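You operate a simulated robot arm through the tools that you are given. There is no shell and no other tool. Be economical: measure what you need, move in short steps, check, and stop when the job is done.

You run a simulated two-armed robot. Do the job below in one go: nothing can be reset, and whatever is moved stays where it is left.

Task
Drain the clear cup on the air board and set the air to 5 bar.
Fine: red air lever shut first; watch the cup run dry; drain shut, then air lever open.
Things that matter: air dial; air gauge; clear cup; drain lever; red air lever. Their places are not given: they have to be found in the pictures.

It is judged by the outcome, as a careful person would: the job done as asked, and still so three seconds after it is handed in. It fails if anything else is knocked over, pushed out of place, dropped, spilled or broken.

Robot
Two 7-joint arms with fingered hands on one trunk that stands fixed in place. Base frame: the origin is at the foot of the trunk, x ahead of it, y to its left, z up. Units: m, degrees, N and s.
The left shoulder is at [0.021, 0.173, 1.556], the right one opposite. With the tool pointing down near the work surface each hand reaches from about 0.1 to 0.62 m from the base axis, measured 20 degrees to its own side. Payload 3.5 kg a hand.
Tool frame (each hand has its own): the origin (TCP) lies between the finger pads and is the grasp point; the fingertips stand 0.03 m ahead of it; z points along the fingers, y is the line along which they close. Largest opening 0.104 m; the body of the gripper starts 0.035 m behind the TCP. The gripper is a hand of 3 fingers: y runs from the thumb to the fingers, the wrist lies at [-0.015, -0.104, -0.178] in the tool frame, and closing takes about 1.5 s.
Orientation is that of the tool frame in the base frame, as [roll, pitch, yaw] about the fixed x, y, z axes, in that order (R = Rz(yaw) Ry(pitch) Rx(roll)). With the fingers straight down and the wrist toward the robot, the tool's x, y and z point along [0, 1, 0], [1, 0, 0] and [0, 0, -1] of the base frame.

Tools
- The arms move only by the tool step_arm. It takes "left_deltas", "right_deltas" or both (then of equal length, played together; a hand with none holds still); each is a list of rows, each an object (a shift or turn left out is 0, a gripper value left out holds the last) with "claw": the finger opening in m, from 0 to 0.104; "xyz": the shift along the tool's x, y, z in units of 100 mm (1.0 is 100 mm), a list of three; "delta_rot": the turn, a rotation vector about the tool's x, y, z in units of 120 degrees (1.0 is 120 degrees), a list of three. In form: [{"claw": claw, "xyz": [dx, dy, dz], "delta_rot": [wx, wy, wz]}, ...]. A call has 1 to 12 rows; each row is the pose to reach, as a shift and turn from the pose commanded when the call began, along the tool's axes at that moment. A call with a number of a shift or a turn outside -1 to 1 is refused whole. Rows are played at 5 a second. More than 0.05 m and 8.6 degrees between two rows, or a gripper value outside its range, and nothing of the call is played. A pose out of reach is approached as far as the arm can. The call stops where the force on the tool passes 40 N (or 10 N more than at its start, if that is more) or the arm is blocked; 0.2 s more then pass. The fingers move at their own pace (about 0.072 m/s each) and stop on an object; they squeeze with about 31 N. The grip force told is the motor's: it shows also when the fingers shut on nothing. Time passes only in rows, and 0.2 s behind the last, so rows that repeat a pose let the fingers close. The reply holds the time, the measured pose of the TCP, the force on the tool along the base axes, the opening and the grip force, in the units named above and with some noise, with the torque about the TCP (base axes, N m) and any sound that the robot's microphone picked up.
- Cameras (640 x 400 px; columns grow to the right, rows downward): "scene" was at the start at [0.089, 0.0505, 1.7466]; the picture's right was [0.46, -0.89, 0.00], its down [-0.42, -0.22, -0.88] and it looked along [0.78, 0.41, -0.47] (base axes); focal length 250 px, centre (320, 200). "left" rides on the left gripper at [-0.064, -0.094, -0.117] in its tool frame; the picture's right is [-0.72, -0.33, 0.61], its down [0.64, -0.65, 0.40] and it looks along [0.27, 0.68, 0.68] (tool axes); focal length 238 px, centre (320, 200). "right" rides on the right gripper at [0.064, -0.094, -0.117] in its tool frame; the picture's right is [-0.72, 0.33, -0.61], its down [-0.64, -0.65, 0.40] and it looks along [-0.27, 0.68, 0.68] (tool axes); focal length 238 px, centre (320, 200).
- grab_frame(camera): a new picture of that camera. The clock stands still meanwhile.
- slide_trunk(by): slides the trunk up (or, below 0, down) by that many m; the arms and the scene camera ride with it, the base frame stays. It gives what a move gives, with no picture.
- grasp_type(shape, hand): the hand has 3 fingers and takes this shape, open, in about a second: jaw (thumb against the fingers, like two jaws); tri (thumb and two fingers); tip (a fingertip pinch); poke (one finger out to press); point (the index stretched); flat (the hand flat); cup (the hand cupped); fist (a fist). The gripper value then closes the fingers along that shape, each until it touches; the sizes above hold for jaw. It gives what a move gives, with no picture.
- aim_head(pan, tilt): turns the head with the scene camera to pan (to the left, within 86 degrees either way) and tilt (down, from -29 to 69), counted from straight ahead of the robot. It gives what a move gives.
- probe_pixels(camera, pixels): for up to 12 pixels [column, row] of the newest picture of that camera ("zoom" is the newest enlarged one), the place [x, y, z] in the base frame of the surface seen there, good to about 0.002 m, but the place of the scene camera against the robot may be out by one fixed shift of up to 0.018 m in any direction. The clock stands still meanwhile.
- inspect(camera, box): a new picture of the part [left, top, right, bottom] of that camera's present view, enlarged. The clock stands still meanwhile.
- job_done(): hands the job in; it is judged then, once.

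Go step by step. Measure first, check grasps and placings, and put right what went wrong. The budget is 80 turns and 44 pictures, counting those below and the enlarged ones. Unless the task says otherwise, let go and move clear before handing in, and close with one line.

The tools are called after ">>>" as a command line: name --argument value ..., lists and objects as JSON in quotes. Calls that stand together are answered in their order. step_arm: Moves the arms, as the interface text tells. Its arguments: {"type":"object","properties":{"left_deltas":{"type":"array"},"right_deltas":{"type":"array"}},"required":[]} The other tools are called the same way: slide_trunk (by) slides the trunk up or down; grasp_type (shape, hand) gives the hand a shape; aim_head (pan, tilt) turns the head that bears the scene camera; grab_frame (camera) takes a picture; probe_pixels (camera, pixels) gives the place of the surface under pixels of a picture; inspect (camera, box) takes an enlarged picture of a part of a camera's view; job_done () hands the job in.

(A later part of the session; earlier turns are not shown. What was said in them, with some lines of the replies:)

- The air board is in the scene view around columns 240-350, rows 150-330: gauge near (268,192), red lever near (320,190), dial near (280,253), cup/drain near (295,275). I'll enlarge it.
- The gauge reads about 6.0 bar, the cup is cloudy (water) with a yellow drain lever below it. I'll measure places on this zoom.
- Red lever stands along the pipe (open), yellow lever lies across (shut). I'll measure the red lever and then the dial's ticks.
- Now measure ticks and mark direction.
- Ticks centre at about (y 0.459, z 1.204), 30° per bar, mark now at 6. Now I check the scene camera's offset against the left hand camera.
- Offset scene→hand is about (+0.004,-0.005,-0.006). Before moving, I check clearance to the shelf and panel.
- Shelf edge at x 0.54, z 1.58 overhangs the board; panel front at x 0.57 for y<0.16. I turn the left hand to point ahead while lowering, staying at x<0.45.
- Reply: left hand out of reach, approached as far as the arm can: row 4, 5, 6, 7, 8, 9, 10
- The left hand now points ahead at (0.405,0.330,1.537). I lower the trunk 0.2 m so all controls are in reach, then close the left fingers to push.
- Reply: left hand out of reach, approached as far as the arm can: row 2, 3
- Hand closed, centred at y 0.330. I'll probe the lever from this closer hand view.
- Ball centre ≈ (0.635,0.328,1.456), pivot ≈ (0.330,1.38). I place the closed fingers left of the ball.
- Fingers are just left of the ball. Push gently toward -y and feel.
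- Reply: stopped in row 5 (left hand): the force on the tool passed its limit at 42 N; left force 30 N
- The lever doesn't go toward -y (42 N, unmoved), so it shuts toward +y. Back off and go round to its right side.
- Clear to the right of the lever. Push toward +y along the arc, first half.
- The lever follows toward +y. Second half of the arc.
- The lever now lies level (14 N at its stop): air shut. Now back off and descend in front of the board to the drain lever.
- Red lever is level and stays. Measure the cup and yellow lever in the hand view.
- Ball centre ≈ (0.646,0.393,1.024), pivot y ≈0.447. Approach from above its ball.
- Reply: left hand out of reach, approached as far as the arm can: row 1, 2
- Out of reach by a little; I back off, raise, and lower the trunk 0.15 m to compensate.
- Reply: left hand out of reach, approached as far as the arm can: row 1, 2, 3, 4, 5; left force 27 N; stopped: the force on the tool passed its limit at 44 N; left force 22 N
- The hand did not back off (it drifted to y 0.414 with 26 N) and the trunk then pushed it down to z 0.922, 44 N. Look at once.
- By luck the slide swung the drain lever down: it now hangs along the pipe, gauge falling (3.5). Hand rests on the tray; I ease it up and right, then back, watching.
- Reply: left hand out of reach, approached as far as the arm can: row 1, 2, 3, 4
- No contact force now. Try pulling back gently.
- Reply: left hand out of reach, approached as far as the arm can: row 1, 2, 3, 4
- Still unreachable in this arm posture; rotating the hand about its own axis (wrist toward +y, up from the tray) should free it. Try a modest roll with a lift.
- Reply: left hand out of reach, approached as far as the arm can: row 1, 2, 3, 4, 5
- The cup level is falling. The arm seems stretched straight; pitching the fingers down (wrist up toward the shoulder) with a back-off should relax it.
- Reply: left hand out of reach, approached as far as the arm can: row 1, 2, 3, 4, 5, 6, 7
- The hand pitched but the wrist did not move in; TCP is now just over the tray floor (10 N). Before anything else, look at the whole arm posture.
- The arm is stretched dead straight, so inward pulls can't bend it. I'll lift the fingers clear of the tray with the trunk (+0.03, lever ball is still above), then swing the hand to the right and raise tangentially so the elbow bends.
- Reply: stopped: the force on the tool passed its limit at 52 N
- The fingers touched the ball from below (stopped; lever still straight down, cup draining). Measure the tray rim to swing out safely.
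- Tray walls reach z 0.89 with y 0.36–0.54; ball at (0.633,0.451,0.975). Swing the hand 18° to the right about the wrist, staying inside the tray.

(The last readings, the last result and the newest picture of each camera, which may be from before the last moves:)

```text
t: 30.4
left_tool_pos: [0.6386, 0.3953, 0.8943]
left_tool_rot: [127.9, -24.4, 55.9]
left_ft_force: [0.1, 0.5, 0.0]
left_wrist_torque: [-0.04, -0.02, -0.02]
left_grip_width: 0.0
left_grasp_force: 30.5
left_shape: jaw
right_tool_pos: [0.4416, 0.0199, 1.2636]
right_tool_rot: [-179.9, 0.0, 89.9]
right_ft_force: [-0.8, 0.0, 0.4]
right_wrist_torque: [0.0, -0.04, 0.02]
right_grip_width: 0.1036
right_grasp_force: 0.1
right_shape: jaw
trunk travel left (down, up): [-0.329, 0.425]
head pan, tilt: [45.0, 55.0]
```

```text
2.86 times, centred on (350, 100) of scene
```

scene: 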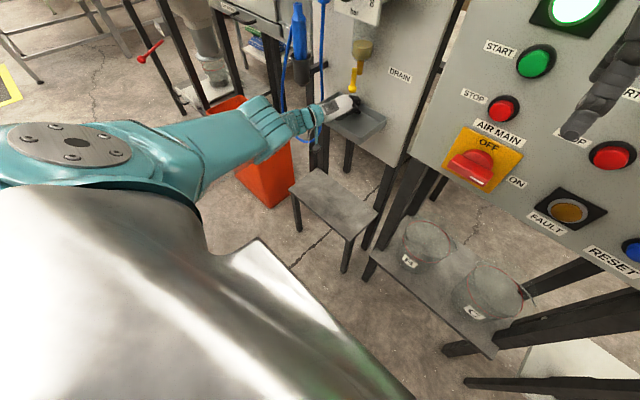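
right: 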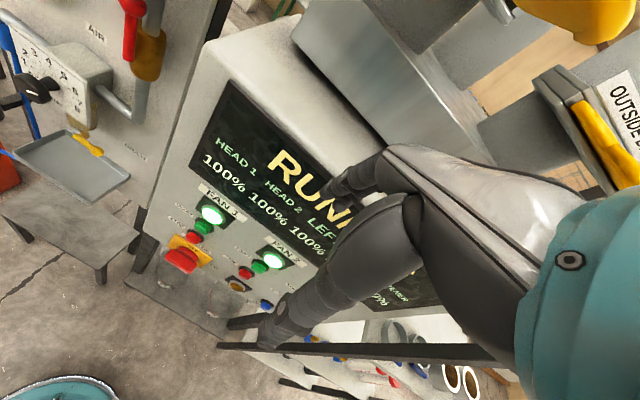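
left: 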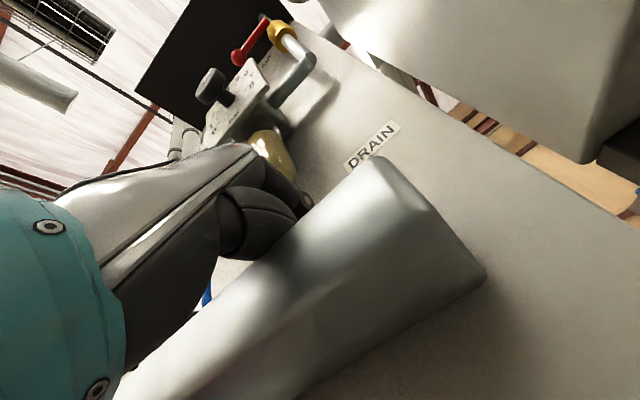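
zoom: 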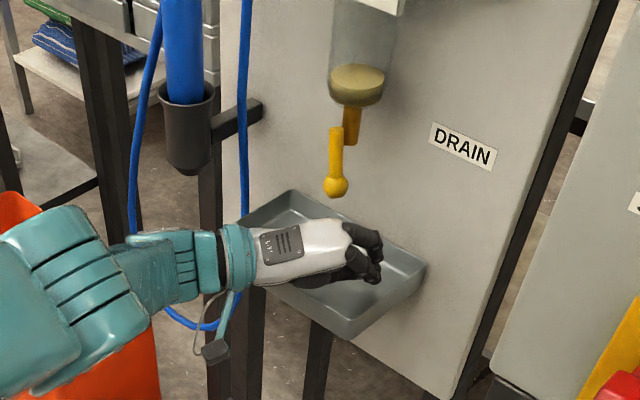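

Hand is free (0 N), pose reached, lever hanging straight down and the cup nearly dry. Now pull back and slightly up.

>>> step_arm --left_deltas '[{"xyz": [-0.1, 0.0, -0.19]}, {"xyz": [-0.2, 0.0, -0.38]}, {"xyz": [-0.3, 0.01, -0.566]}, {"xyz": [-0.3, 0.01, -0.566]}]'

```text
t: 31.4
left_tool_pos: [0.6222, 0.4085, 0.8911]
left_tool_rot: [127.1, -24.8, 56.1]
left_ft_force: [21.5, -7.0, 28.4]
left_wrist_torque: [0.48, 1.21, -0.05]
left_grip_width: 0.0
left_grasp_force: 30.8
left_shape: jaw
left hand out of reach, approached as far as the arm can: row 1, 2, 3, 4
right_tool_pos: [0.4415, 0.0176, 1.2642]
right_tool_rot: [-179.8, -0.2, 90.0]
right_ft_force: [0.6, 0.6, 0.6]
right_wrist_torque: [0.02, -0.01, 0.01]
right_grip_width: 0.1033
right_grasp_force: 0.1
right_shape: jaw
trunk travel left (down, up): [-0.329, 0.425]
head pan, tilt: [45.0, 55.0]
```

Radial pull is still blocked and it leans on the tray rim. Undo that (forward-right), then lift with the trunk.

>>> step_arm --left_deltas '[{"xyz": [-0.07, 0.1, 0.1]}, {"xyz": [-0.13, 0.2, 0.15]}, {"xyz": [-0.13, 0.2, 0.15]}]'

```text
t: 32.1
left_tool_pos: [0.633, 0.3879, 0.8899]
left_tool_rot: [127.2, -24.6, 56.3]
left_ft_force: [-3.9, 13.7, 37.5]
left_wrist_torque: [0.61, 2.04, -0.64]
left_grip_width: 0.0
left_grasp_force: 30.9
left_shape: jaw
left hand out of reach, approached as far as the arm can: row 2, 3
right_tool_pos: [0.4392, 0.0201, 1.2647]
right_tool_rot: [179.8, -0.1, 90.0]
right_ft_force: [-0.8, 0.0, -0.5]
right_wrist_torque: [-0.01, 0.01, 0.01]
right_grip_width: 0.1034
right_grasp_force: 0.1
right_shape: jaw
trunk travel left (down, up): [-0.329, 0.425]
head pan, tilt: [45.0, 55.0]
```

It presses on the tray (37 N); lift by the trunk now, hand is at y 0.388, clear of the ball.

>>> slide_trunk --by 0.05

```text
t: 33.1
left_tool_pos: [0.6334, 0.3847, 0.946]
left_tool_rot: [126.9, -25.1, 56.4]
left_ft_force: [-1.1, 0.4, 0.0]
left_wrist_torque: [-0.01, 0.0, 0.01]
left_grip_width: 0.0
left_grasp_force: 30.5
left_shape: jaw
right_tool_pos: [0.442, 0.0208, 1.3124]
right_tool_rot: [-179.7, 0.0, 90.0]
right_ft_force: [0.3, 0.0, 0.7]
right_wrist_torque: [0.0, -0.04, 0.02]
right_grip_width: 0.1036
right_grasp_force: 0.1
right_shape: jaw
trunk travel left (down, up): [-0.379, 0.375]
head pan, tilt: [45.0, 55.0]
```

Free at z 0.946. Swing the hand another 30° right about the wrist to gain room from the board.

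>>> step_arm --left_deltas '[{"xyz": [-0.24, 0.063, -0.097], "delta_rot": [-0.026, -0.0448, 0.0351]}, {"xyz": [-0.48, 0.126, -0.194], "delta_rot": [-0.052, -0.0895, 0.0703]}, {"xyz": [-0.72, 0.189, -0.29], "delta_rot": [-0.078, -0.134, 0.105]}, {"xyz": [-0.96, 0.252, -0.387], "delta_rot": [-0.104, -0.179, 0.1405]}, {"xyz": [-0.96, 0.252, -0.387], "delta_rot": [-0.104, -0.179, 0.1405]}]'

```text
t: 34.3
left_tool_pos: [0.559, 0.305, 0.9461]
left_tool_rot: [127.4, -25.6, 26.0]
left_ft_force: [0.8, 0.0, -0.2]
left_wrist_torque: [0.03, 0.0, 0.0]
left_grip_width: 0.0
left_grasp_force: 30.7
left_shape: jaw
left hand out of reach, approached as far as the arm can: row 4, 5
right_tool_pos: [0.4412, 0.0205, 1.3137]
right_tool_rot: [-179.9, 0.0, 90.0]
right_ft_force: [0.3, 0.7, -0.9]
right_wrist_torque: [0.01, -0.01, -0.01]
right_grip_width: 0.1036
right_grasp_force: 0.0
right_shape: jaw
trunk travel left (down, up): [-0.379, 0.375]
head pan, tilt: [45.0, 55.0]
```

Room gained. Now raise the hand up-and-forward (tangentially) so the elbow must flex.

>>> step_arm --left_deltas '[{"xyz": [0.17, 0.176, -0.093]}, {"xyz": [0.34, 0.352, -0.186]}, {"xyz": [0.5, 0.528, -0.28]}, {"xyz": [0.675, 0.704, -0.372]}, {"xyz": [0.675, 0.704, -0.372]}]'

```text
t: 35.5
left_tool_pos: [0.6078, 0.3154, 1.038]
left_tool_rot: [127.4, -25.6, 26.1]
left_ft_force: [0.3, 0.1, 0.0]
left_wrist_torque: [0.0, 0.0, -0.02]
left_grip_width: 0.0
left_grasp_force: 31.0
left_shape: jaw
left hand out of reach, approached as far as the arm can: row 1, 2, 3, 4, 5
right_tool_pos: [0.4414, 0.0202, 1.3133]
right_tool_rot: [-179.9, 0.0, 89.9]
right_ft_force: [-0.9, -0.2, 0.0]
right_wrist_torque: [0.0, 0.01, -0.01]
right_grip_width: 0.1036
right_grasp_force: 0.1
right_shape: jaw
trunk travel left (down, up): [-0.379, 0.375]
head pan, tilt: [45.0, 55.0]
```

Still straight. Try the opposite tangential direction (down and back) from here, with room above the tray.

>>> step_arm --left_deltas '[{"xyz": [-0.25, -0.13, 0]}, {"xyz": [-0.5, -0.27, 0]}, {"xyz": [-0.75, -0.4, 0]}, {"xyz": [-0.99, -0.54, 0]}, {"xyz": [-0.99, -0.54, 0]}]'

```text
t: 36.7
left_tool_pos: [0.5469, 0.3238, 0.9453]
left_tool_rot: [127.2, -25.5, 26.2]
left_ft_force: [-0.1, -0.7, 0.3]
left_wrist_torque: [0.01, -0.02, 0.01]
left_grip_width: 0.0
left_grasp_force: 30.9
left_shape: jaw
left hand out of reach, approached as far as the arm can: row 1, 2, 3, 4, 5
right_tool_pos: [0.4411, 0.0194, 1.3144]
right_tool_rot: [-179.9, 0.1, 90.0]
right_ft_force: [-1.2, -0.2, -0.2]
right_wrist_torque: [0.02, 0.0, 0.01]
right_grip_width: 0.1035
right_grasp_force: 0.1
right_shape: jaw
trunk travel left (down, up): [-0.379, 0.375]
head pan, tilt: [45.0, 55.0]
```

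Not freed either. Pitching the forearm/hand up should recruit elbow flexion; I try 40° of pitch-up with a little inward motion.

>>> step_arm --left_deltas '[{"xyz": [0, 0, 0], "delta_rot": [0.0114, 0.0354, 0.0552]}, {"xyz": [-0.05, 0.05, -0.03], "delta_rot": [0.0228, 0.0708, 0.1104]}, {"xyz": [-0.1, 0.1, -0.06], "delta_rot": [0.0342, 0.1062, 0.1656]}, {"xyz": [-0.15, 0.15, -0.09], "delta_rot": [0.0456, 0.1416, 0.2208]}, {"xyz": [-0.2, 0.2, -0.12], "delta_rot": [0.057, 0.177, 0.276]}, {"xyz": [-0.265, 0.26, -0.143], "delta_rot": [0.057, 0.177, 0.276]}]'

>>> grab_frame --camera "scene"

```text
t: 38.1
left_tool_pos: [0.5671, 0.3376, 0.9215]
left_tool_rot: [143.6, -64.3, 14.0]
left_ft_force: [0.4, -0.7, 0.2]
left_wrist_torque: [0.01, 0.02, 0.02]
left_grip_width: 0.0001
left_grasp_force: 31.1
left_shape: jaw
left hand out of reach, approached as far as the arm can: row 1, 2, 3, 4, 5, 6
right_tool_pos: [0.4423, 0.0201, 1.314]
right_tool_rot: [-179.9, -0.1, 90.0]
right_ft_force: [-0.9, -0.3, -0.2]
right_wrist_torque: [0.04, 0.0, -0.02]
right_grip_width: 0.1035
right_grasp_force: 0.0
right_shape: jaw
trunk travel left (down, up): [-0.379, 0.375]
head pan, tilt: [45.0, 55.0]
```

```text
14 pictures are left
```

scene: 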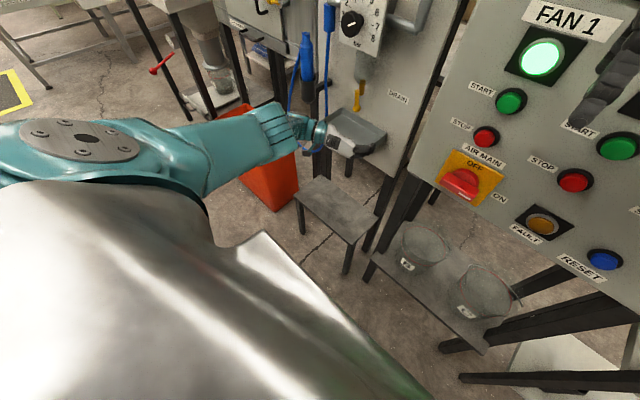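

The bolted joint faces upward, so the elbow probably bends in the horizontal plane: try moving the hand sideways to the right (with slight inward).

>>> step_arm --left_deltas '[{"xyz": [-0.02, 0.18, 0.02]}, {"xyz": [-0.03, 0.36, 0.04]}, {"xyz": [-0.05, 0.54, 0.06]}, {"xyz": [-0.068, 0.728, 0.076]}, {"xyz": [-0.068, 0.728, 0.076]}]'

```text
t: 39.3
left_tool_pos: [0.5854, 0.2866, 0.9036]
left_tool_rot: [143.4, -64.1, 14.2]
left_ft_force: [-0.5, 0.3, -1.1]
left_wrist_torque: [0.0, -0.01, 0.03]
left_grip_width: 0.0
left_grasp_force: 31.0
left_shape: jaw
left hand out of reach, approached as far as the arm can: row 1, 2, 3, 4, 5
right_tool_pos: [0.4422, 0.0204, 1.3127]
right_tool_rot: [-179.9, 0.0, 90.0]
right_ft_force: [0.2, 0.3, -0.6]
right_wrist_torque: [-0.05, 0.03, -0.03]
right_grip_width: 0.1035
right_grasp_force: 0.0
right_shape: jaw
trunk travel left (down, up): [-0.379, 0.375]
head pan, tilt: [45.0, 55.0]
```

Still radial residual. One direction left untested: sideways to the left (there is free room to y 0.36).

>>> step_arm --left_deltas '[{"xyz": [-0.03, -0.16, -0.1]}, {"xyz": [-0.06, -0.32, -0.2]}, {"xyz": [-0.09, -0.48, -0.3]}, {"xyz": [-0.13, -0.62, -0.4]}, {"xyz": [-0.13, -0.62, -0.4]}]'

```text
t: 40.5
left_tool_pos: [0.5575, 0.3331, 0.9029]
left_tool_rot: [143.7, -64.1, 13.9]
left_ft_force: [0.4, 0.5, 0.4]
left_wrist_torque: [0.01, 0.02, 0.02]
left_grip_width: 0.0
left_grasp_force: 31.6
left_shape: jaw
left hand out of reach, approached as far as the arm can: row 1, 2, 3, 4, 5
right_tool_pos: [0.4413, 0.0207, 1.3143]
right_tool_rot: [-179.8, 0.0, 90.0]
right_ft_force: [0.2, 0.4, -0.8]
right_wrist_torque: [-0.03, 0.01, -0.01]
right_grip_width: 0.1033
right_grasp_force: 0.0
right_shape: jaw
trunk travel left (down, up): [-0.379, 0.375]
head pan, tilt: [45.0, 55.0]
```

That target was outward, so now test a plain inward pull after the leftward move.

>>> step_arm --left_deltas '[{"xyz": [0.01, 0.2, -0.16]}, {"xyz": [0.02, 0.4, -0.32]}, {"xyz": [0.033, 0.615, -0.49]}, {"xyz": [0.033, 0.615, -0.49]}]'

```text
t: 41.5
left_tool_pos: [0.4957, 0.2967, 0.9376]
left_tool_rot: [143.8, -64.1, 14.0]
left_ft_force: [-0.3, -0.2, -0.4]
left_wrist_torque: [-0.05, -0.01, 0.01]
left_grip_width: 0.0
left_grasp_force: 30.5
left_shape: jaw
right_tool_pos: [0.4432, 0.0211, 1.3133]
right_tool_rot: [-179.8, -0.1, 90.0]
right_ft_force: [0.5, 0.1, -0.5]
right_wrist_torque: [0.0, 0.0, -0.03]
right_grip_width: 0.1037
right_grasp_force: 0.1
right_shape: jaw
trunk travel left (down, up): [-0.379, 0.375]
head pan, tilt: [45.0, 55.0]
```

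Freed: the hand pulled back to (0.496,0.297,0.938). Now turn it back to straight-ahead with the wrist below while retracting and raising.

>>> step_arm --left_deltas '[{"xyz": [0.067, 0.01, -0.079], "delta_rot": [-0.001, 0.026, -0.058]}, {"xyz": [0.135, 0.02, -0.158], "delta_rot": [-0.002, 0.053, -0.116]}, {"xyz": [0.2, 0.03, -0.237], "delta_rot": [-0.002, 0.079, -0.174]}, {"xyz": [0.27, 0.04, -0.316], "delta_rot": [-0.003, 0.105, -0.232]}, {"xyz": [0.337, 0.05, -0.395], "delta_rot": [-0.004, 0.131, -0.29]}, {"xyz": [0.405, 0.058, -0.475], "delta_rot": [-0.005, 0.158, -0.347]}, {"xyz": [0.47, 0.067, -0.554], "delta_rot": [-0.006, 0.184, -0.405]}, {"xyz": [0.54, 0.077, -0.633], "delta_rot": [-0.007, 0.21, -0.463]}, {"xyz": [0.607, 0.087, -0.712], "delta_rot": [-0.007, 0.236, -0.521]}, {"xyz": [0.675, 0.096, -0.79], "delta_rot": [-0.008, 0.263, -0.579]}, {"xyz": [0.742, 0.106, -0.87], "delta_rot": [-0.009, 0.289, -0.637]}, {"xyz": [0.742, 0.106, -0.87], "delta_rot": [-0.009, 0.289, -0.637]}]'

>>> aim_head --pan 35 --tilt 35

>>> inspect --camera "scene" --box '[230, 60, 410, 260]'

```text
t: 44.1
left_tool_pos: [0.4493, 0.3291, 1.0386]
left_tool_rot: [90.1, 0.1, 90.1]
left_ft_force: [0.1, 0.3, 0.2]
left_wrist_torque: [0.01, -0.02, 0.01]
left_grip_width: 0.0
left_grasp_force: 30.9
left_shape: jaw
right_tool_pos: [0.4432, 0.02, 1.3138]
right_tool_rot: [-179.9, 0.0, 90.0]
right_ft_force: [0.5, -0.1, -0.1]
right_wrist_torque: [-0.01, 0.02, -0.03]
right_grip_width: 0.1037
right_grasp_force: 0.0
right_shape: jaw
trunk travel left (down, up): [-0.379, 0.375]
head pan, tilt: [45.0, 55.0]
```

```text
t: 44.9
left_tool_pos: [0.4502, 0.3294, 1.0379]
left_tool_rot: [90.1, 0.0, 90.1]
left_ft_force: [0.0, -0.2, -0.7]
left_wrist_torque: [0.0, 0.02, 0.0]
left_grip_width: 0.0
left_grasp_force: 31.6
left_shape: jaw
right_tool_pos: [0.441, 0.0198, 1.3132]
right_tool_rot: [-179.9, 0.0, 90.1]
right_ft_force: [-0.8, 0.6, 0.8]
right_wrist_torque: [0.01, 0.0, 0.05]
right_grip_width: 0.1037
right_grasp_force: 0.1
right_shape: jaw
trunk travel left (down, up): [-0.379, 0.375]
head pan, tilt: [35.0, 35.0]
```

```text
2.00 times, centred on (320, 160) of scene
```

zoom: 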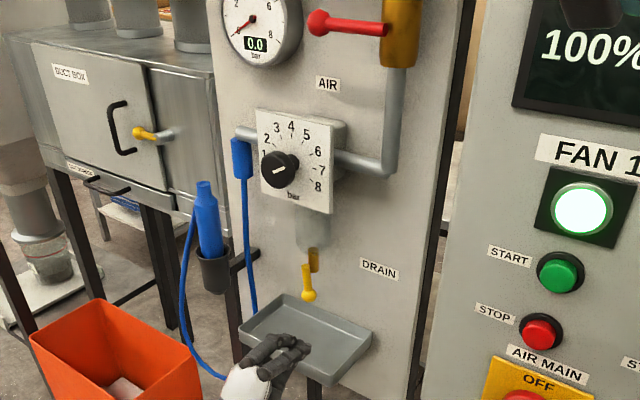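

Cup is dry, gauge 0.0, drain lever down, tray and all else in place. Raise the hand, then lower the trunk so the reach isn't at its limit.

>>> step_arm --left_deltas '[{"xyz": [0.2, 0.3, 0.1]}, {"xyz": [0.4, 0.6, 0.2]}, {"xyz": [0.6, 0.9, 0.3]}, {"xyz": [0.6, 0.9, 0.3]}]'

>>> slide_trunk --by -0.17

```text
t: 45.9
left_tool_pos: [0.4795, 0.3884, 1.1298]
left_tool_rot: [90.1, 0.0, 90.1]
left_ft_force: [0.1, -0.3, -0.2]
left_wrist_torque: [-0.01, -0.01, -0.05]
left_grip_width: 0.0
left_grasp_force: 30.3
left_shape: jaw
right_tool_pos: [0.4405, 0.0205, 1.3136]
right_tool_rot: [-179.9, -0.1, 89.9]
right_ft_force: [-1.1, -0.2, 0.4]
right_wrist_torque: [-0.01, -0.01, 0.02]
right_grip_width: 0.1036
right_grasp_force: 0.0
right_shape: jaw
trunk travel left (down, up): [-0.379, 0.375]
head pan, tilt: [35.0, 35.0]
```

```text
t: 47.8
left_tool_pos: [0.4818, 0.3888, 0.9586]
left_tool_rot: [90.0, 0.0, 90.1]
left_ft_force: [-0.1, -0.7, 0.0]
left_wrist_torque: [-0.01, 0.0, 0.01]
left_grip_width: 0.0
left_grasp_force: 30.9
left_shape: jaw
right_tool_pos: [0.4424, 0.02, 1.1447]
right_tool_rot: [-180.0, 0.0, 90.0]
right_ft_force: [-0.6, -0.3, 0.9]
right_wrist_torque: [0.03, -0.03, 0.01]
right_grip_width: 0.1036
right_grasp_force: 0.0
right_shape: jaw
trunk travel left (down, up): [-0.209, 0.545]
head pan, tilt: [35.0, 35.0]
```

Now measure the ball and the hose near it before approaching from its left side.

>>> inspect --camera "scene" --box '[270, 60, 390, 200]'

```text
2.86 times, centred on (330, 130) of scene
```

zoom: 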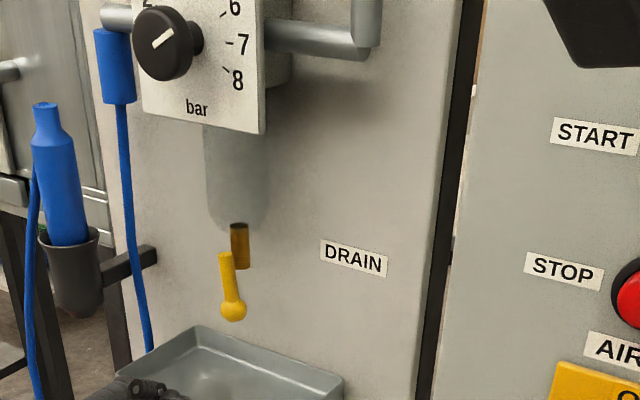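

>>> probe_pixels --camera "zoom" --pixels '[[232, 308], [225, 260], [240, 240], [228, 285], [141, 280], [150, 335], [120, 150], [260, 150], [245, 200], [125, 265], [200, 335], [300, 375]]'

```text
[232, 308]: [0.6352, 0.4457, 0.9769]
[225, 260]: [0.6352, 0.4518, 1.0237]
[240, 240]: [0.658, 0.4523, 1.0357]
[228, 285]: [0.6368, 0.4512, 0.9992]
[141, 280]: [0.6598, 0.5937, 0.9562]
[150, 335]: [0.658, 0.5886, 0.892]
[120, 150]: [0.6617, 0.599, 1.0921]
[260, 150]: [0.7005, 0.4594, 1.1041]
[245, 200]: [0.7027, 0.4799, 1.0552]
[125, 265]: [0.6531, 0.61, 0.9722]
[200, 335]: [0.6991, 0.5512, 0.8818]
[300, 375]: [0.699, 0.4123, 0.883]
```

Hose is at y 0.59, plenty of room. Move left of the ball at z≈0.966 and go in.

>>> step_arm --left_deltas '[{"xyz": [0.3, 0.03, 0]}, {"xyz": [0.6, 0.06, 0]}, {"xyz": [0.95, 0.08, 0]}, {"xyz": [0.95, 0.08, 0.3]}, {"xyz": [0.95, 0.08, 0.65]}, {"xyz": [0.95, 0.08, 0.98]}]'

>>> step_arm --left_deltas '[{"xyz": [0, 0, 0.2]}, {"xyz": [0, 0, 0.4]}, {"xyz": [0, 0, 0.4]}]'

>>> grab_frame --camera "left"

```text
t: 49.2
left_tool_pos: [0.5796, 0.4823, 0.9644]
left_tool_rot: [90.3, 0.0, 90.1]
left_ft_force: [-0.5, -0.2, -0.4]
left_wrist_torque: [0.01, -0.01, 0.01]
left_grip_width: 0.0
left_grasp_force: 31.0
left_shape: jaw
right_tool_pos: [0.4418, 0.0193, 1.1433]
right_tool_rot: [-179.8, 0.0, 90.0]
right_ft_force: [0.5, -0.7, 0.5]
right_wrist_torque: [-0.03, -0.04, 0.02]
right_grip_width: 0.1038
right_grasp_force: 0.1
right_shape: jaw
trunk travel left (down, up): [-0.209, 0.545]
head pan, tilt: [35.0, 35.0]
```

```text
t: 50.0
left_tool_pos: [0.6189, 0.4832, 0.9651]
left_tool_rot: [90.1, 0.0, 90.0]
left_ft_force: [-0.4, 0.1, 0.7]
left_wrist_torque: [0.03, -0.03, -0.01]
left_grip_width: 0.0
left_grasp_force: 31.2
left_shape: jaw
right_tool_pos: [0.441, 0.0208, 1.1446]
right_tool_rot: [-179.9, 0.0, 90.0]
right_ft_force: [0.3, -0.6, 0.7]
right_wrist_torque: [0.01, -0.02, -0.03]
right_grip_width: 0.1036
right_grasp_force: 0.2
right_shape: jaw
trunk travel left (down, up): [-0.209, 0.545]
head pan, tilt: [35.0, 35.0]
```

```text
11 pictures are left
```

left: 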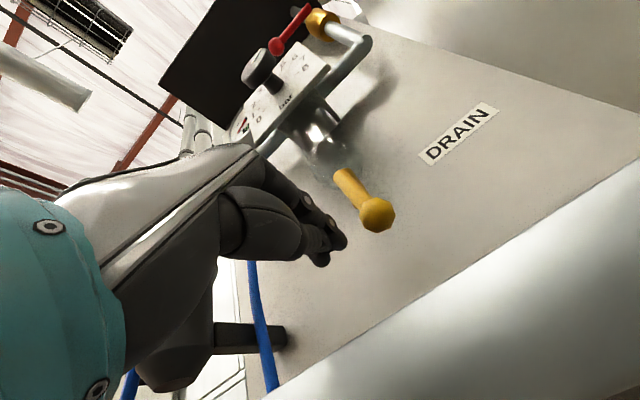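

Fingers sit just left of the ball, poses reachable. Push it right and up along its arc.

>>> step_arm --left_deltas '[{"xyz": [-0.12, 0.03, 0]}, {"xyz": [-0.22, 0.01, 0]}, {"xyz": [-0.32, 0.0, 0]}, {"xyz": [-0.42, 0.0, 0]}, {"xyz": [-0.523, 0.02, 0]}, {"xyz": [-0.62, 0.06, 0]}, {"xyz": [-0.708, 0.11, 0]}, {"xyz": [-0.79, 0.18, 0]}, {"xyz": [-0.85, 0.26, 0]}, {"xyz": [-0.9, 0.35, 0]}, {"xyz": [-0.91, 0.42, 0]}, {"xyz": [-0.91, 0.48, 0]}]'

>>> grab_frame --camera "left"

```text
t: 52.6
left_tool_pos: [0.6222, 0.3963, 0.9997]
left_tool_rot: [91.9, 0.3, 90.5]
left_ft_force: [-9.1, 8.2, -15.0]
left_wrist_torque: [-0.17, 0.2, 0.16]
left_grip_width: 0.0004
left_grasp_force: 30.9
left_shape: jaw
right_tool_pos: [0.4411, 0.0214, 1.1443]
right_tool_rot: [-179.9, 0.0, 90.0]
right_ft_force: [0.3, -0.5, -0.3]
right_wrist_torque: [0.0, -0.02, 0.01]
right_grip_width: 0.1036
right_grasp_force: 0.0
right_shape: jaw
trunk travel left (down, up): [-0.209, 0.545]
head pan, tilt: [35.0, 35.0]
stopped in row 12 (left hand): the force on the tool passed its limit at 44 N (the readings are from after the stop); the commanded pose is now the measured one
```

```text
10 pictures are left
```

left: 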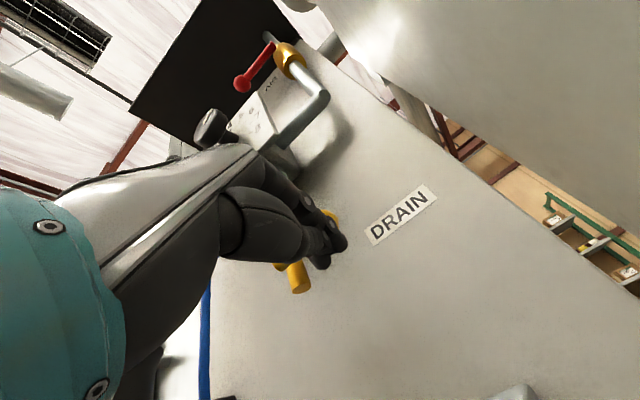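

The lever hit its stop (44 N). Ease down, back out, and look.

>>> step_arm --left_deltas '[{"xyz": [0, -0.15, 0]}, {"xyz": [0, -0.2, -0.4]}, {"xyz": [0, -0.2, -0.8]}, {"xyz": [0.1, -0.1, -1.0]}]'

>>> step_arm --left_deltas '[{"xyz": [0.1, 0.3, -0.3]}, {"xyz": [0.2, 0.6, -0.5]}, {"xyz": [0.4, 0.95, -0.5]}]'

>>> step_arm --left_deltas '[{"claw": 0.1, "xyz": [0.0, 0.3, 0]}, {"xyz": [0.0, 0.7, 0]}, {"xyz": [0.0, 1.0, 0]}, {"xyz": [0.0, 1.0, 0]}, {"xyz": [0.0, 1.0, 0]}]'

>>> inspect --camera "scene" --box '[250, 50, 390, 210]'

>>> grab_frame --camera "left"

```text
t: 53.6
left_tool_pos: [0.5201, 0.405, 0.9975]
left_tool_rot: [91.3, 0.2, 90.2]
left_ft_force: [-0.1, -0.3, 0.3]
left_wrist_torque: [0.01, 0.0, -0.01]
left_grip_width: 0.0
left_grasp_force: 31.4
left_shape: jaw
right_tool_pos: [0.4422, 0.0204, 1.1444]
right_tool_rot: [-179.9, 0.0, 90.0]
right_ft_force: [-0.6, -0.8, -0.3]
right_wrist_torque: [-0.01, -0.01, 0.03]
right_grip_width: 0.1035
right_grasp_force: 0.0
right_shape: jaw
trunk travel left (down, up): [-0.209, 0.545]
head pan, tilt: [35.0, 35.0]
```

```text
t: 54.4
left_tool_pos: [0.4724, 0.4434, 1.093]
left_tool_rot: [91.3, 0.1, 90.2]
left_ft_force: [-0.3, -0.4, -0.2]
left_wrist_torque: [-0.03, -0.01, 0.01]
left_grip_width: 0.0002
left_grasp_force: 31.2
left_shape: jaw
right_tool_pos: [0.4418, 0.0207, 1.1431]
right_tool_rot: [-179.9, 0.0, 90.0]
right_ft_force: [0.0, -0.5, 0.5]
right_wrist_torque: [0.0, -0.04, -0.01]
right_grip_width: 0.1035
right_grasp_force: 0.0
right_shape: jaw
trunk travel left (down, up): [-0.209, 0.545]
head pan, tilt: [35.0, 35.0]
```

```text
t: 55.6
left_tool_pos: [0.4769, 0.4437, 1.1927]
left_tool_rot: [91.3, 0.1, 90.4]
left_ft_force: [0.6, 1.0, 0.1]
left_wrist_torque: [0.03, 0.01, 0.0]
left_grip_width: 0.0995
left_grasp_force: 0.0
left_shape: jaw
right_tool_pos: [0.4427, 0.0199, 1.1435]
right_tool_rot: [-179.9, 0.0, 90.0]
right_ft_force: [-0.3, 0.1, -0.3]
right_wrist_torque: [-0.02, 0.0, -0.04]
right_grip_width: 0.1034
right_grasp_force: 0.1
right_shape: jaw
trunk travel left (down, up): [-0.209, 0.545]
head pan, tilt: [35.0, 35.0]
```

```text
2.50 times, centred on (320, 130) of scene
```

zoom: 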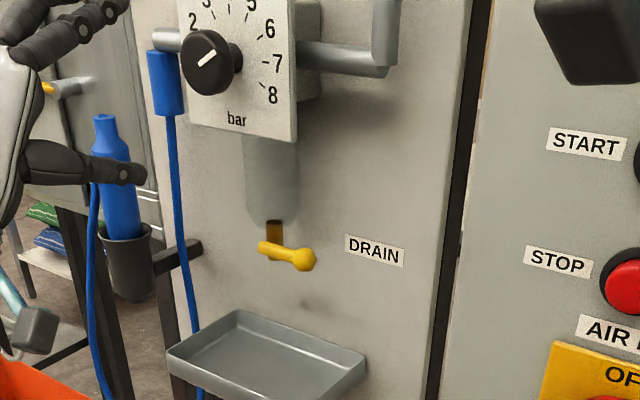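

```text
8 pictures are left
```

left: 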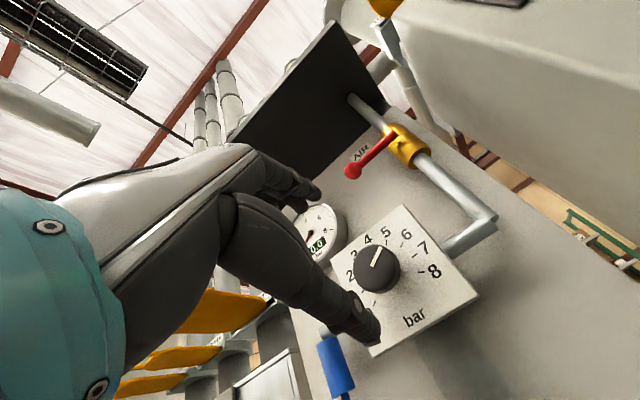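

Drain lever is level (shut), cup dry. Probe the knob in the hand view.

>>> probe_pixels --camera "left" --pixels '[[371, 267], [382, 247], [378, 268], [357, 270], [398, 262], [380, 289], [372, 248], [407, 234], [417, 249], [388, 232], [415, 267], [384, 345]]'

```text
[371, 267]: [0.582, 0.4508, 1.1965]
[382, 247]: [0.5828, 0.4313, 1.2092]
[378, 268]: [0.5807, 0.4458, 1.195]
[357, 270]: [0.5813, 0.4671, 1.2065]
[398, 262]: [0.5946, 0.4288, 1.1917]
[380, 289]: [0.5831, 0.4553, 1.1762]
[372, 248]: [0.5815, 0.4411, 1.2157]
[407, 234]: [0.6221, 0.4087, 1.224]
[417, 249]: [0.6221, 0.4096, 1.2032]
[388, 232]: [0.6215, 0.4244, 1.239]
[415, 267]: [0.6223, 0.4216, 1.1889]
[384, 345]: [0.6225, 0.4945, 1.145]
```

Knob centre ≈ (0.452,1.197), mark at 33° (6 bar). Approach with open jaw around the knob, fingertips just short of the plate (x 0.62).

>>> step_arm --left_deltas '[{"xyz": [0.08, 0.045, 0.2], "delta_rot": [-0.011, 0, 0]}, {"xyz": [0.08, 0.055, 0.5], "delta_rot": [-0.011, 0, 0]}, {"xyz": [0.08, 0.06, 0.8], "delta_rot": [-0.011, 0, 0]}, {"xyz": [0.08, 0.065, 0.95], "delta_rot": [-0.011, 0, 0]}, {"xyz": [0.08, 0.065, 0.95], "delta_rot": [-0.011, 0, 0]}]'

```text
t: 56.8
left_tool_pos: [0.5697, 0.4536, 1.1971]
left_tool_rot: [89.9, 0.2, 90.2]
left_ft_force: [0.1, -0.1, 0.2]
left_wrist_torque: [0.0, -0.04, 0.03]
left_grip_width: 0.0996
left_grasp_force: 0.0
left_shape: jaw
right_tool_pos: [0.4411, 0.0204, 1.1435]
right_tool_rot: [-179.9, 0.1, 90.0]
right_ft_force: [-0.1, -0.4, 1.0]
right_wrist_torque: [0.0, -0.01, -0.02]
right_grip_width: 0.1038
right_grasp_force: 0.1
right_shape: jaw
trunk travel left (down, up): [-0.209, 0.545]
head pan, tilt: [35.0, 35.0]
```

Aligned at (0.4536,1.1971). Forward 15 mm and close on the knob.

>>> step_arm --left_deltas '[{"xyz": [-0.01, 0, 0.15], "claw": 0.1}, {"xyz": [-0.01, 0, 0.15], "claw": 0.03}, {"xyz": [-0.01, 0, 0.15], "claw": 0.03}, {"xyz": [-0.01, 0, 0.15], "claw": 0.03}, {"xyz": [-0.01, 0, 0.15], "claw": 0.03}, {"xyz": [-0.01, 0, 0.15], "claw": 0.03}, {"xyz": [-0.01, 0, 0.15], "claw": 0.03}]'

```text
t: 58.4
left_tool_pos: [0.5853, 0.4516, 1.197]
left_tool_rot: [89.9, 0.2, 90.2]
left_ft_force: [1.4, 0.0, 1.3]
left_wrist_torque: [-0.01, -0.01, 0.0]
left_grip_width: 0.0309
left_grasp_force: 0.1
left_shape: jaw
right_tool_pos: [0.442, 0.0198, 1.1434]
right_tool_rot: [-179.9, 0.1, 89.9]
right_ft_force: [-0.6, 0.4, -0.2]
right_wrist_torque: [-0.04, 0.01, 0.02]
right_grip_width: 0.1035
right_grasp_force: 0.1
right_shape: jaw
trunk travel left (down, up): [-0.209, 0.545]
head pan, tilt: [35.0, 35.0]
```

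Not yet touching at 31 mm; close fully.

>>> step_arm --left_deltas '[{"claw": 0.0}, {"claw": 0.0}, {"claw": 0.0}, {"claw": 0.0}]'

>>> grab_frame --camera "left"

```text
t: 59.4
left_tool_pos: [0.5872, 0.4511, 1.1963]
left_tool_rot: [90.0, 0.1, 90.2]
left_ft_force: [9.9, 1.1, 1.8]
left_wrist_torque: [-0.02, -0.26, 0.01]
left_grip_width: 0.03
left_grasp_force: 30.9
left_shape: jaw
right_tool_pos: [0.4417, 0.0199, 1.1438]
right_tool_rot: [-179.8, 0.0, 90.0]
right_ft_force: [-0.2, -0.3, 0.2]
right_wrist_torque: [0.0, -0.02, 0.01]
right_grip_width: 0.1036
right_grasp_force: 0.1
right_shape: jaw
trunk travel left (down, up): [-0.209, 0.545]
head pan, tilt: [35.0, 35.0]
```

```text
7 pictures are left
```

left: 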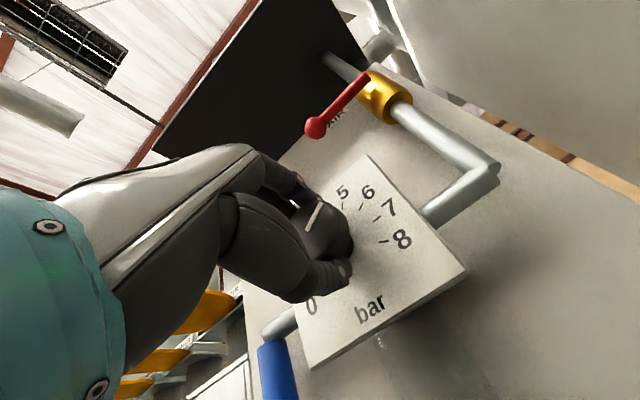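

Knob gripped (31 N). Turn 30° counterclockwise as seen from the front (negative about the tool axis).

>>> step_arm --left_deltas '[{"delta_rot": [0, 0, -0.05]}, {"delta_rot": [0, 0, -0.1]}, {"delta_rot": [0, 0, -0.15]}, {"delta_rot": [0, 0, -0.2]}, {"delta_rot": [0, 0, -0.25]}, {"delta_rot": [0, 0, -0.25]}, {"delta_rot": [0, 0, -0.25]}]'

>>> grab_frame --camera "left"

```text
t: 61.0
left_tool_pos: [0.5863, 0.4506, 1.195]
left_tool_rot: [90.0, 30.2, 90.1]
left_ft_force: [12.1, -4.0, 2.1]
left_wrist_torque: [-0.01, -0.12, 0.09]
left_grip_width: 0.0305
left_grasp_force: 30.9
left_shape: jaw
right_tool_pos: [0.4429, 0.0194, 1.1433]
right_tool_rot: [-179.7, 0.0, 90.0]
right_ft_force: [0.3, 1.4, -0.8]
right_wrist_torque: [-0.02, -0.02, 0.01]
right_grip_width: 0.1038
right_grasp_force: 0.0
right_shape: jaw
trunk travel left (down, up): [-0.209, 0.545]
head pan, tilt: [35.0, 35.0]
```

```text
6 pictures are left
```

left: 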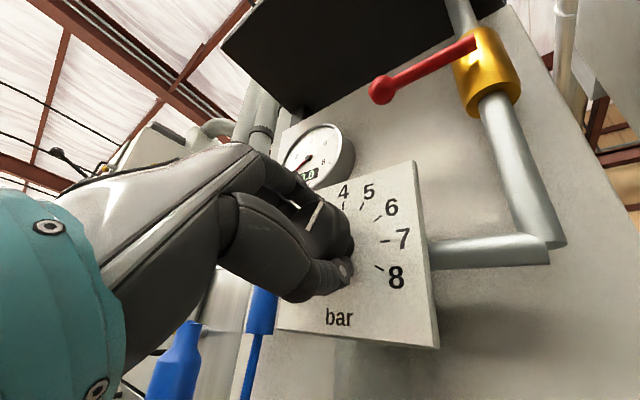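

The mark turned with the hand. Verify its angle by probing its ends.

>>> probe_pixels --camera "left" --pixels '[[308, 225], [321, 204], [314, 215], [362, 208], [379, 218]]'

```text
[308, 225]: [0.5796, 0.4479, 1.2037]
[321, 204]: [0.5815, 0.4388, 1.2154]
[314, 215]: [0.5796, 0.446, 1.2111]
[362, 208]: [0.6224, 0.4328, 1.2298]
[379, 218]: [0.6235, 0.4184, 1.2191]
```

Mark is at ≈59° — the 5 tick. Release, back straight off, unroll and close the hand, rise toward the red lever.

>>> step_arm --left_deltas '[{"claw": 0.08}, {"claw": 0.08}, {"claw": 0.08}, {"claw": 0.08}, {"claw": 0.08, "xyz": [0, 0, -0.3]}, {"claw": 0.08, "xyz": [0, 0, -0.7]}, {"claw": 0.08, "xyz": [0, 0, -1.0]}]'

>>> step_arm --left_deltas '[{"claw": 0, "delta_rot": [0, 0, 0.05]}, {"claw": 0, "delta_rot": [0, 0, 0.1]}, {"claw": 0, "delta_rot": [0, 0, 0.15]}, {"claw": 0, "delta_rot": [0, 0, 0.2]}, {"claw": 0, "delta_rot": [0, 0, 0.25]}, {"claw": 0, "delta_rot": [0, 0, 0.25]}]'

>>> step_arm --left_deltas '[{"xyz": [-0.15, 0.33, 0]}, {"xyz": [-0.3, 0.66, 0]}, {"xyz": [-0.45, 1.0, 0]}]'

```text
t: 62.6
left_tool_pos: [0.4821, 0.4495, 1.1959]
left_tool_rot: [89.8, 30.1, 90.0]
left_ft_force: [-0.1, -0.4, -0.3]
left_wrist_torque: [-0.03, 0.01, 0.01]
left_grip_width: 0.0797
left_grasp_force: 0.0
left_shape: jaw
right_tool_pos: [0.4401, 0.0202, 1.1442]
right_tool_rot: [-179.9, 0.0, 89.9]
right_ft_force: [0.2, 0.2, -0.2]
right_wrist_torque: [0.02, -0.03, 0.0]
right_grip_width: 0.1034
right_grasp_force: 0.0
right_shape: jaw
trunk travel left (down, up): [-0.209, 0.545]
head pan, tilt: [35.0, 35.0]
```

```text
t: 64.0
left_tool_pos: [0.4846, 0.4498, 1.1961]
left_tool_rot: [90.0, 0.0, 90.1]
left_ft_force: [-0.3, 0.2, 0.8]
left_wrist_torque: [0.01, -0.02, -0.02]
left_grip_width: 0.0
left_grasp_force: 30.9
left_shape: jaw
right_tool_pos: [0.4417, 0.0208, 1.1438]
right_tool_rot: [-179.9, 0.0, 90.0]
right_ft_force: [0.4, -0.3, 0.1]
right_wrist_torque: [0.0, -0.01, 0.01]
right_grip_width: 0.1036
right_grasp_force: 0.0
right_shape: jaw
trunk travel left (down, up): [-0.209, 0.545]
head pan, tilt: [35.0, 35.0]
```

```text
t: 64.8
left_tool_pos: [0.4839, 0.4035, 1.2959]
left_tool_rot: [89.9, 0.2, 90.2]
left_ft_force: [-0.2, -0.5, -0.4]
left_wrist_torque: [0.04, 0.0, -0.02]
left_grip_width: 0.0
left_grasp_force: 31.6
left_shape: jaw
right_tool_pos: [0.4407, 0.0196, 1.1441]
right_tool_rot: [-179.8, -0.1, 90.1]
right_ft_force: [0.4, -1.2, 0.7]
right_wrist_torque: [0.01, 0.0, 0.05]
right_grip_width: 0.1034
right_grasp_force: 0.1
right_shape: jaw
trunk travel left (down, up): [-0.209, 0.545]
head pan, tilt: [35.0, 35.0]
```

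Now go in beneath the horizontal red lever's ball.

>>> step_arm --left_deltas '[{"xyz": [0.03, 0.35, 0.2]}, {"xyz": [0.03, 0.35, 0.6]}, {"xyz": [0.03, 0.35, 1.0]}, {"xyz": [0.03, 0.35, 1.0]}]'

>>> step_arm --left_deltas '[{"xyz": [0, 0, 0.15]}, {"xyz": [0, 0, 0.27]}, {"xyz": [0, 0, 0.27]}]'

>>> grab_frame --camera "left"

```text
t: 65.8
left_tool_pos: [0.5834, 0.4077, 1.3317]
left_tool_rot: [89.9, 0.1, 90.1]
left_ft_force: [0.7, 0.0, 0.0]
left_wrist_torque: [-0.02, 0.02, 0.0]
left_grip_width: 0.0
left_grasp_force: 30.9
left_shape: jaw
right_tool_pos: [0.4418, 0.0211, 1.1441]
right_tool_rot: [-179.9, 0.0, 89.9]
right_ft_force: [0.2, -0.3, -0.4]
right_wrist_torque: [0.0, 0.01, -0.02]
right_grip_width: 0.1036
right_grasp_force: 0.0
right_shape: jaw
trunk travel left (down, up): [-0.209, 0.545]
head pan, tilt: [35.0, 35.0]
```

```text
t: 66.6
left_tool_pos: [0.6119, 0.4103, 1.3309]
left_tool_rot: [89.9, 0.2, 90.3]
left_ft_force: [-0.4, -0.7, 0.4]
left_wrist_torque: [0.0, 0.01, -0.02]
left_grip_width: 0.0002
left_grasp_force: 31.6
left_shape: jaw
right_tool_pos: [0.4419, 0.0195, 1.1432]
right_tool_rot: [-180.0, 0.0, 90.0]
right_ft_force: [0.2, -1.2, 0.2]
right_wrist_torque: [-0.03, 0.02, 0.04]
right_grip_width: 0.1036
right_grasp_force: 0.2
right_shape: jaw
trunk travel left (down, up): [-0.209, 0.545]
head pan, tilt: [35.0, 35.0]
```

```text
5 pictures are left
```

left: 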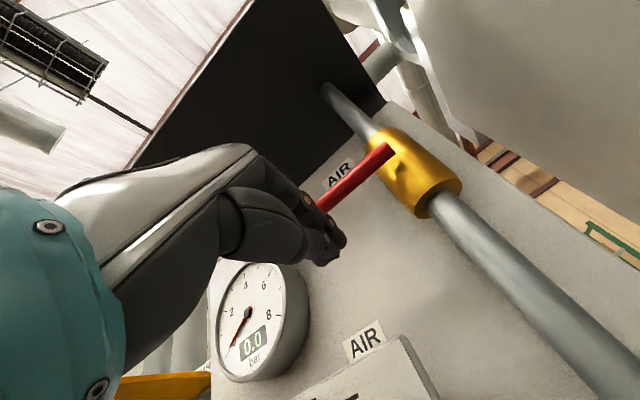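

Fingers are under the ball. Push up along the arc.

>>> step_arm --left_deltas '[{"xyz": [-0.02, 0.15, 0]}, {"xyz": [-0.02, 0.3, 0]}, {"xyz": [0, 0.435, 0]}, {"xyz": [0, 0.54, 0]}, {"xyz": [-0.01, 0.64, 0]}, {"xyz": [-0.05, 0.74, 0]}, {"xyz": [-0.08, 0.84, 0]}]'

>>> step_arm --left_deltas '[{"xyz": [-0.05, 0.09, 0]}, {"xyz": [-0.12, 0.17, 0]}, {"xyz": [-0.2, 0.24, 0]}, {"xyz": [-0.28, 0.305, 0]}, {"xyz": [-0.37, 0.355, 0]}, {"xyz": [-0.47, 0.39, 0]}, {"xyz": [-0.52, 0.4, 0]}, {"xyz": [-0.57, 0.4, 0]}]'

>>> grab_frame --camera "left"

```text
t: 68.2
left_tool_pos: [0.6124, 0.4022, 1.4161]
left_tool_rot: [89.9, 0.2, 90.0]
left_ft_force: [0.3, 0.2, -2.0]
left_wrist_torque: [0.01, 0.03, -0.01]
left_grip_width: 0.0001
left_grasp_force: 31.1
left_shape: jaw
right_tool_pos: [0.4422, 0.0203, 1.1433]
right_tool_rot: [-179.9, 0.0, 90.0]
right_ft_force: [-0.5, -1.1, 0.4]
right_wrist_torque: [0.0, -0.03, -0.03]
right_grip_width: 0.1039
right_grasp_force: 0.1
right_shape: jaw
trunk travel left (down, up): [-0.209, 0.545]
head pan, tilt: [35.0, 35.0]
```

```text
t: 70.0
left_tool_pos: [0.6121, 0.3537, 1.4544]
left_tool_rot: [89.9, 0.5, 90.6]
left_ft_force: [0.3, 23.1, -1.2]
left_wrist_torque: [-0.05, 0.02, 0.53]
left_grip_width: 0.0
left_grasp_force: 31.2
left_shape: jaw
right_tool_pos: [0.4426, 0.0234, 1.1445]
right_tool_rot: [-179.9, 0.1, 90.0]
right_ft_force: [-0.6, 0.5, 0.9]
right_wrist_torque: [-0.05, 0.0, -0.01]
right_grip_width: 0.1036
right_grasp_force: 0.1
right_shape: jaw
trunk travel left (down, up): [-0.209, 0.545]
head pan, tilt: [35.0, 35.0]
```

```text
4 pictures are left
```

left: 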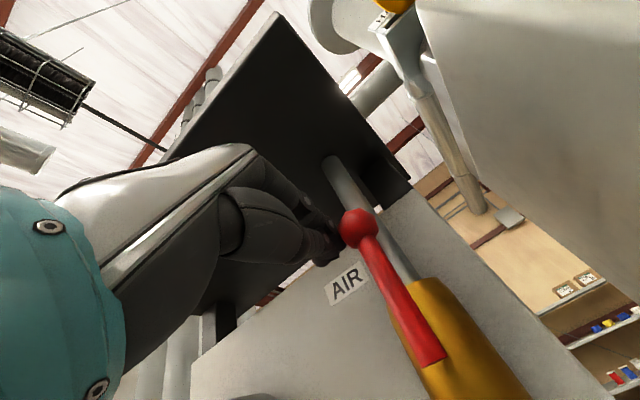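

Red lever is upright at its stop again (23 N). Back off and clear the camera's view of the gauge.

>>> step_arm --left_deltas '[{"xyz": [0.2, 0, 0]}, {"xyz": [0.2, 0, -0.4]}, {"xyz": [0.2, 0, -0.8]}, {"xyz": [0.1, 0, -1.0]}]'

>>> step_arm --left_deltas '[{"xyz": [-0.2, -0.3, -0.2]}, {"xyz": [-0.4, -0.6, -0.3]}, {"xyz": [-0.6, -1.0, -0.5]}]'

>>> step_arm --left_deltas '[{"xyz": [-0.2, -0.3, 0]}, {"xyz": [-0.3, -0.6, 0]}, {"xyz": [-0.4, -1.0, 0]}]'

>>> aim_head --pan 38 --tilt 15

>>> inspect --camera "scene" --box '[230, 100, 410, 300]'

```text
t: 71.0
left_tool_pos: [0.5125, 0.3549, 1.4557]
left_tool_rot: [90.0, 0.1, 90.2]
left_ft_force: [0.8, -0.8, 0.2]
left_wrist_torque: [0.02, 0.01, -0.01]
left_grip_width: 0.0001
left_grasp_force: 31.3
left_shape: jaw
right_tool_pos: [0.4423, 0.0203, 1.1442]
right_tool_rot: [-180.0, -0.1, 90.0]
right_ft_force: [-0.1, 0.6, 0.3]
right_wrist_torque: [0.02, -0.03, 0.01]
right_grip_width: 0.1037
right_grasp_force: 0.0
right_shape: jaw
trunk travel left (down, up): [-0.209, 0.545]
head pan, tilt: [35.0, 35.0]
```

```text
t: 71.8
left_tool_pos: [0.4624, 0.2948, 1.3557]
left_tool_rot: [89.9, 0.1, 90.1]
left_ft_force: [-0.1, 0.0, -0.3]
left_wrist_torque: [-0.02, 0.01, 0.0]
left_grip_width: 0.0
left_grasp_force: 31.0
left_shape: jaw
right_tool_pos: [0.4421, 0.021, 1.1443]
right_tool_rot: [-179.9, 0.0, 90.0]
right_ft_force: [-0.6, -0.1, -0.5]
right_wrist_torque: [-0.03, -0.01, -0.01]
right_grip_width: 0.1034
right_grasp_force: 0.2
right_shape: jaw
trunk travel left (down, up): [-0.209, 0.545]
head pan, tilt: [35.0, 35.0]
```

```text
t: 72.6
left_tool_pos: [0.5021, 0.2614, 1.2632]
left_tool_rot: [89.9, 0.1, 90.2]
left_ft_force: [0.4, 0.4, -0.4]
left_wrist_torque: [-0.02, 0.02, 0.0]
left_grip_width: 0.0004
left_grasp_force: 30.8
left_shape: jaw
left hand out of reach, approached as far as the arm can: row 1, 2, 3
right_tool_pos: [0.4422, 0.0205, 1.1435]
right_tool_rot: [-179.8, 0.0, 89.9]
right_ft_force: [0.3, 0.5, 0.0]
right_wrist_torque: [0.02, -0.02, 0.01]
right_grip_width: 0.1035
right_grasp_force: 0.0
right_shape: jaw
trunk travel left (down, up): [-0.209, 0.545]
head pan, tilt: [35.0, 35.0]
```

```text
t: 73.4
left_tool_pos: [0.5016, 0.2618, 1.2643]
left_tool_rot: [89.9, 0.2, 90.2]
left_ft_force: [0.4, -0.2, -0.6]
left_wrist_torque: [0.0, -0.01, 0.02]
left_grip_width: 0.0
left_grasp_force: 31.2
left_shape: jaw
right_tool_pos: [0.4422, 0.021, 1.1441]
right_tool_rot: [-179.9, -0.1, 89.9]
right_ft_force: [0.7, -0.7, 0.4]
right_wrist_torque: [-0.01, 0.0, 0.0]
right_grip_width: 0.1036
right_grasp_force: 0.1
right_shape: jaw
trunk travel left (down, up): [-0.209, 0.545]
head pan, tilt: [38.0, 15.0]
```

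```text
2.00 times, centred on (320, 200) of scene
```

zoom: 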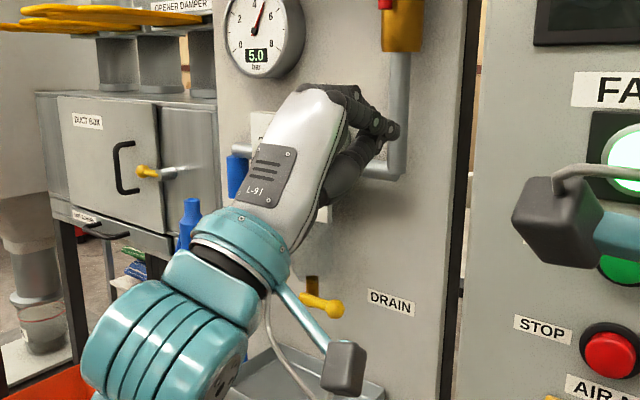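

The gauge reads 5.0 bar, the red lever is open, the drain lever lies level, and the left hand is clear with no contact force. I'm handing in.

>>> job_done

```text
The job is handed in.
```

The clear cup is drained dry, the drain is shut, the red air lever is open again, and the gauge reads 5.0 bar. The drain lever was first swung open by accident, when the left arm locked straight and the trunk slide pushed the hand down. That also pressed the hand on the tray and lever (up to about 52 N), but the pictures show nothing moved, spilled or broken.
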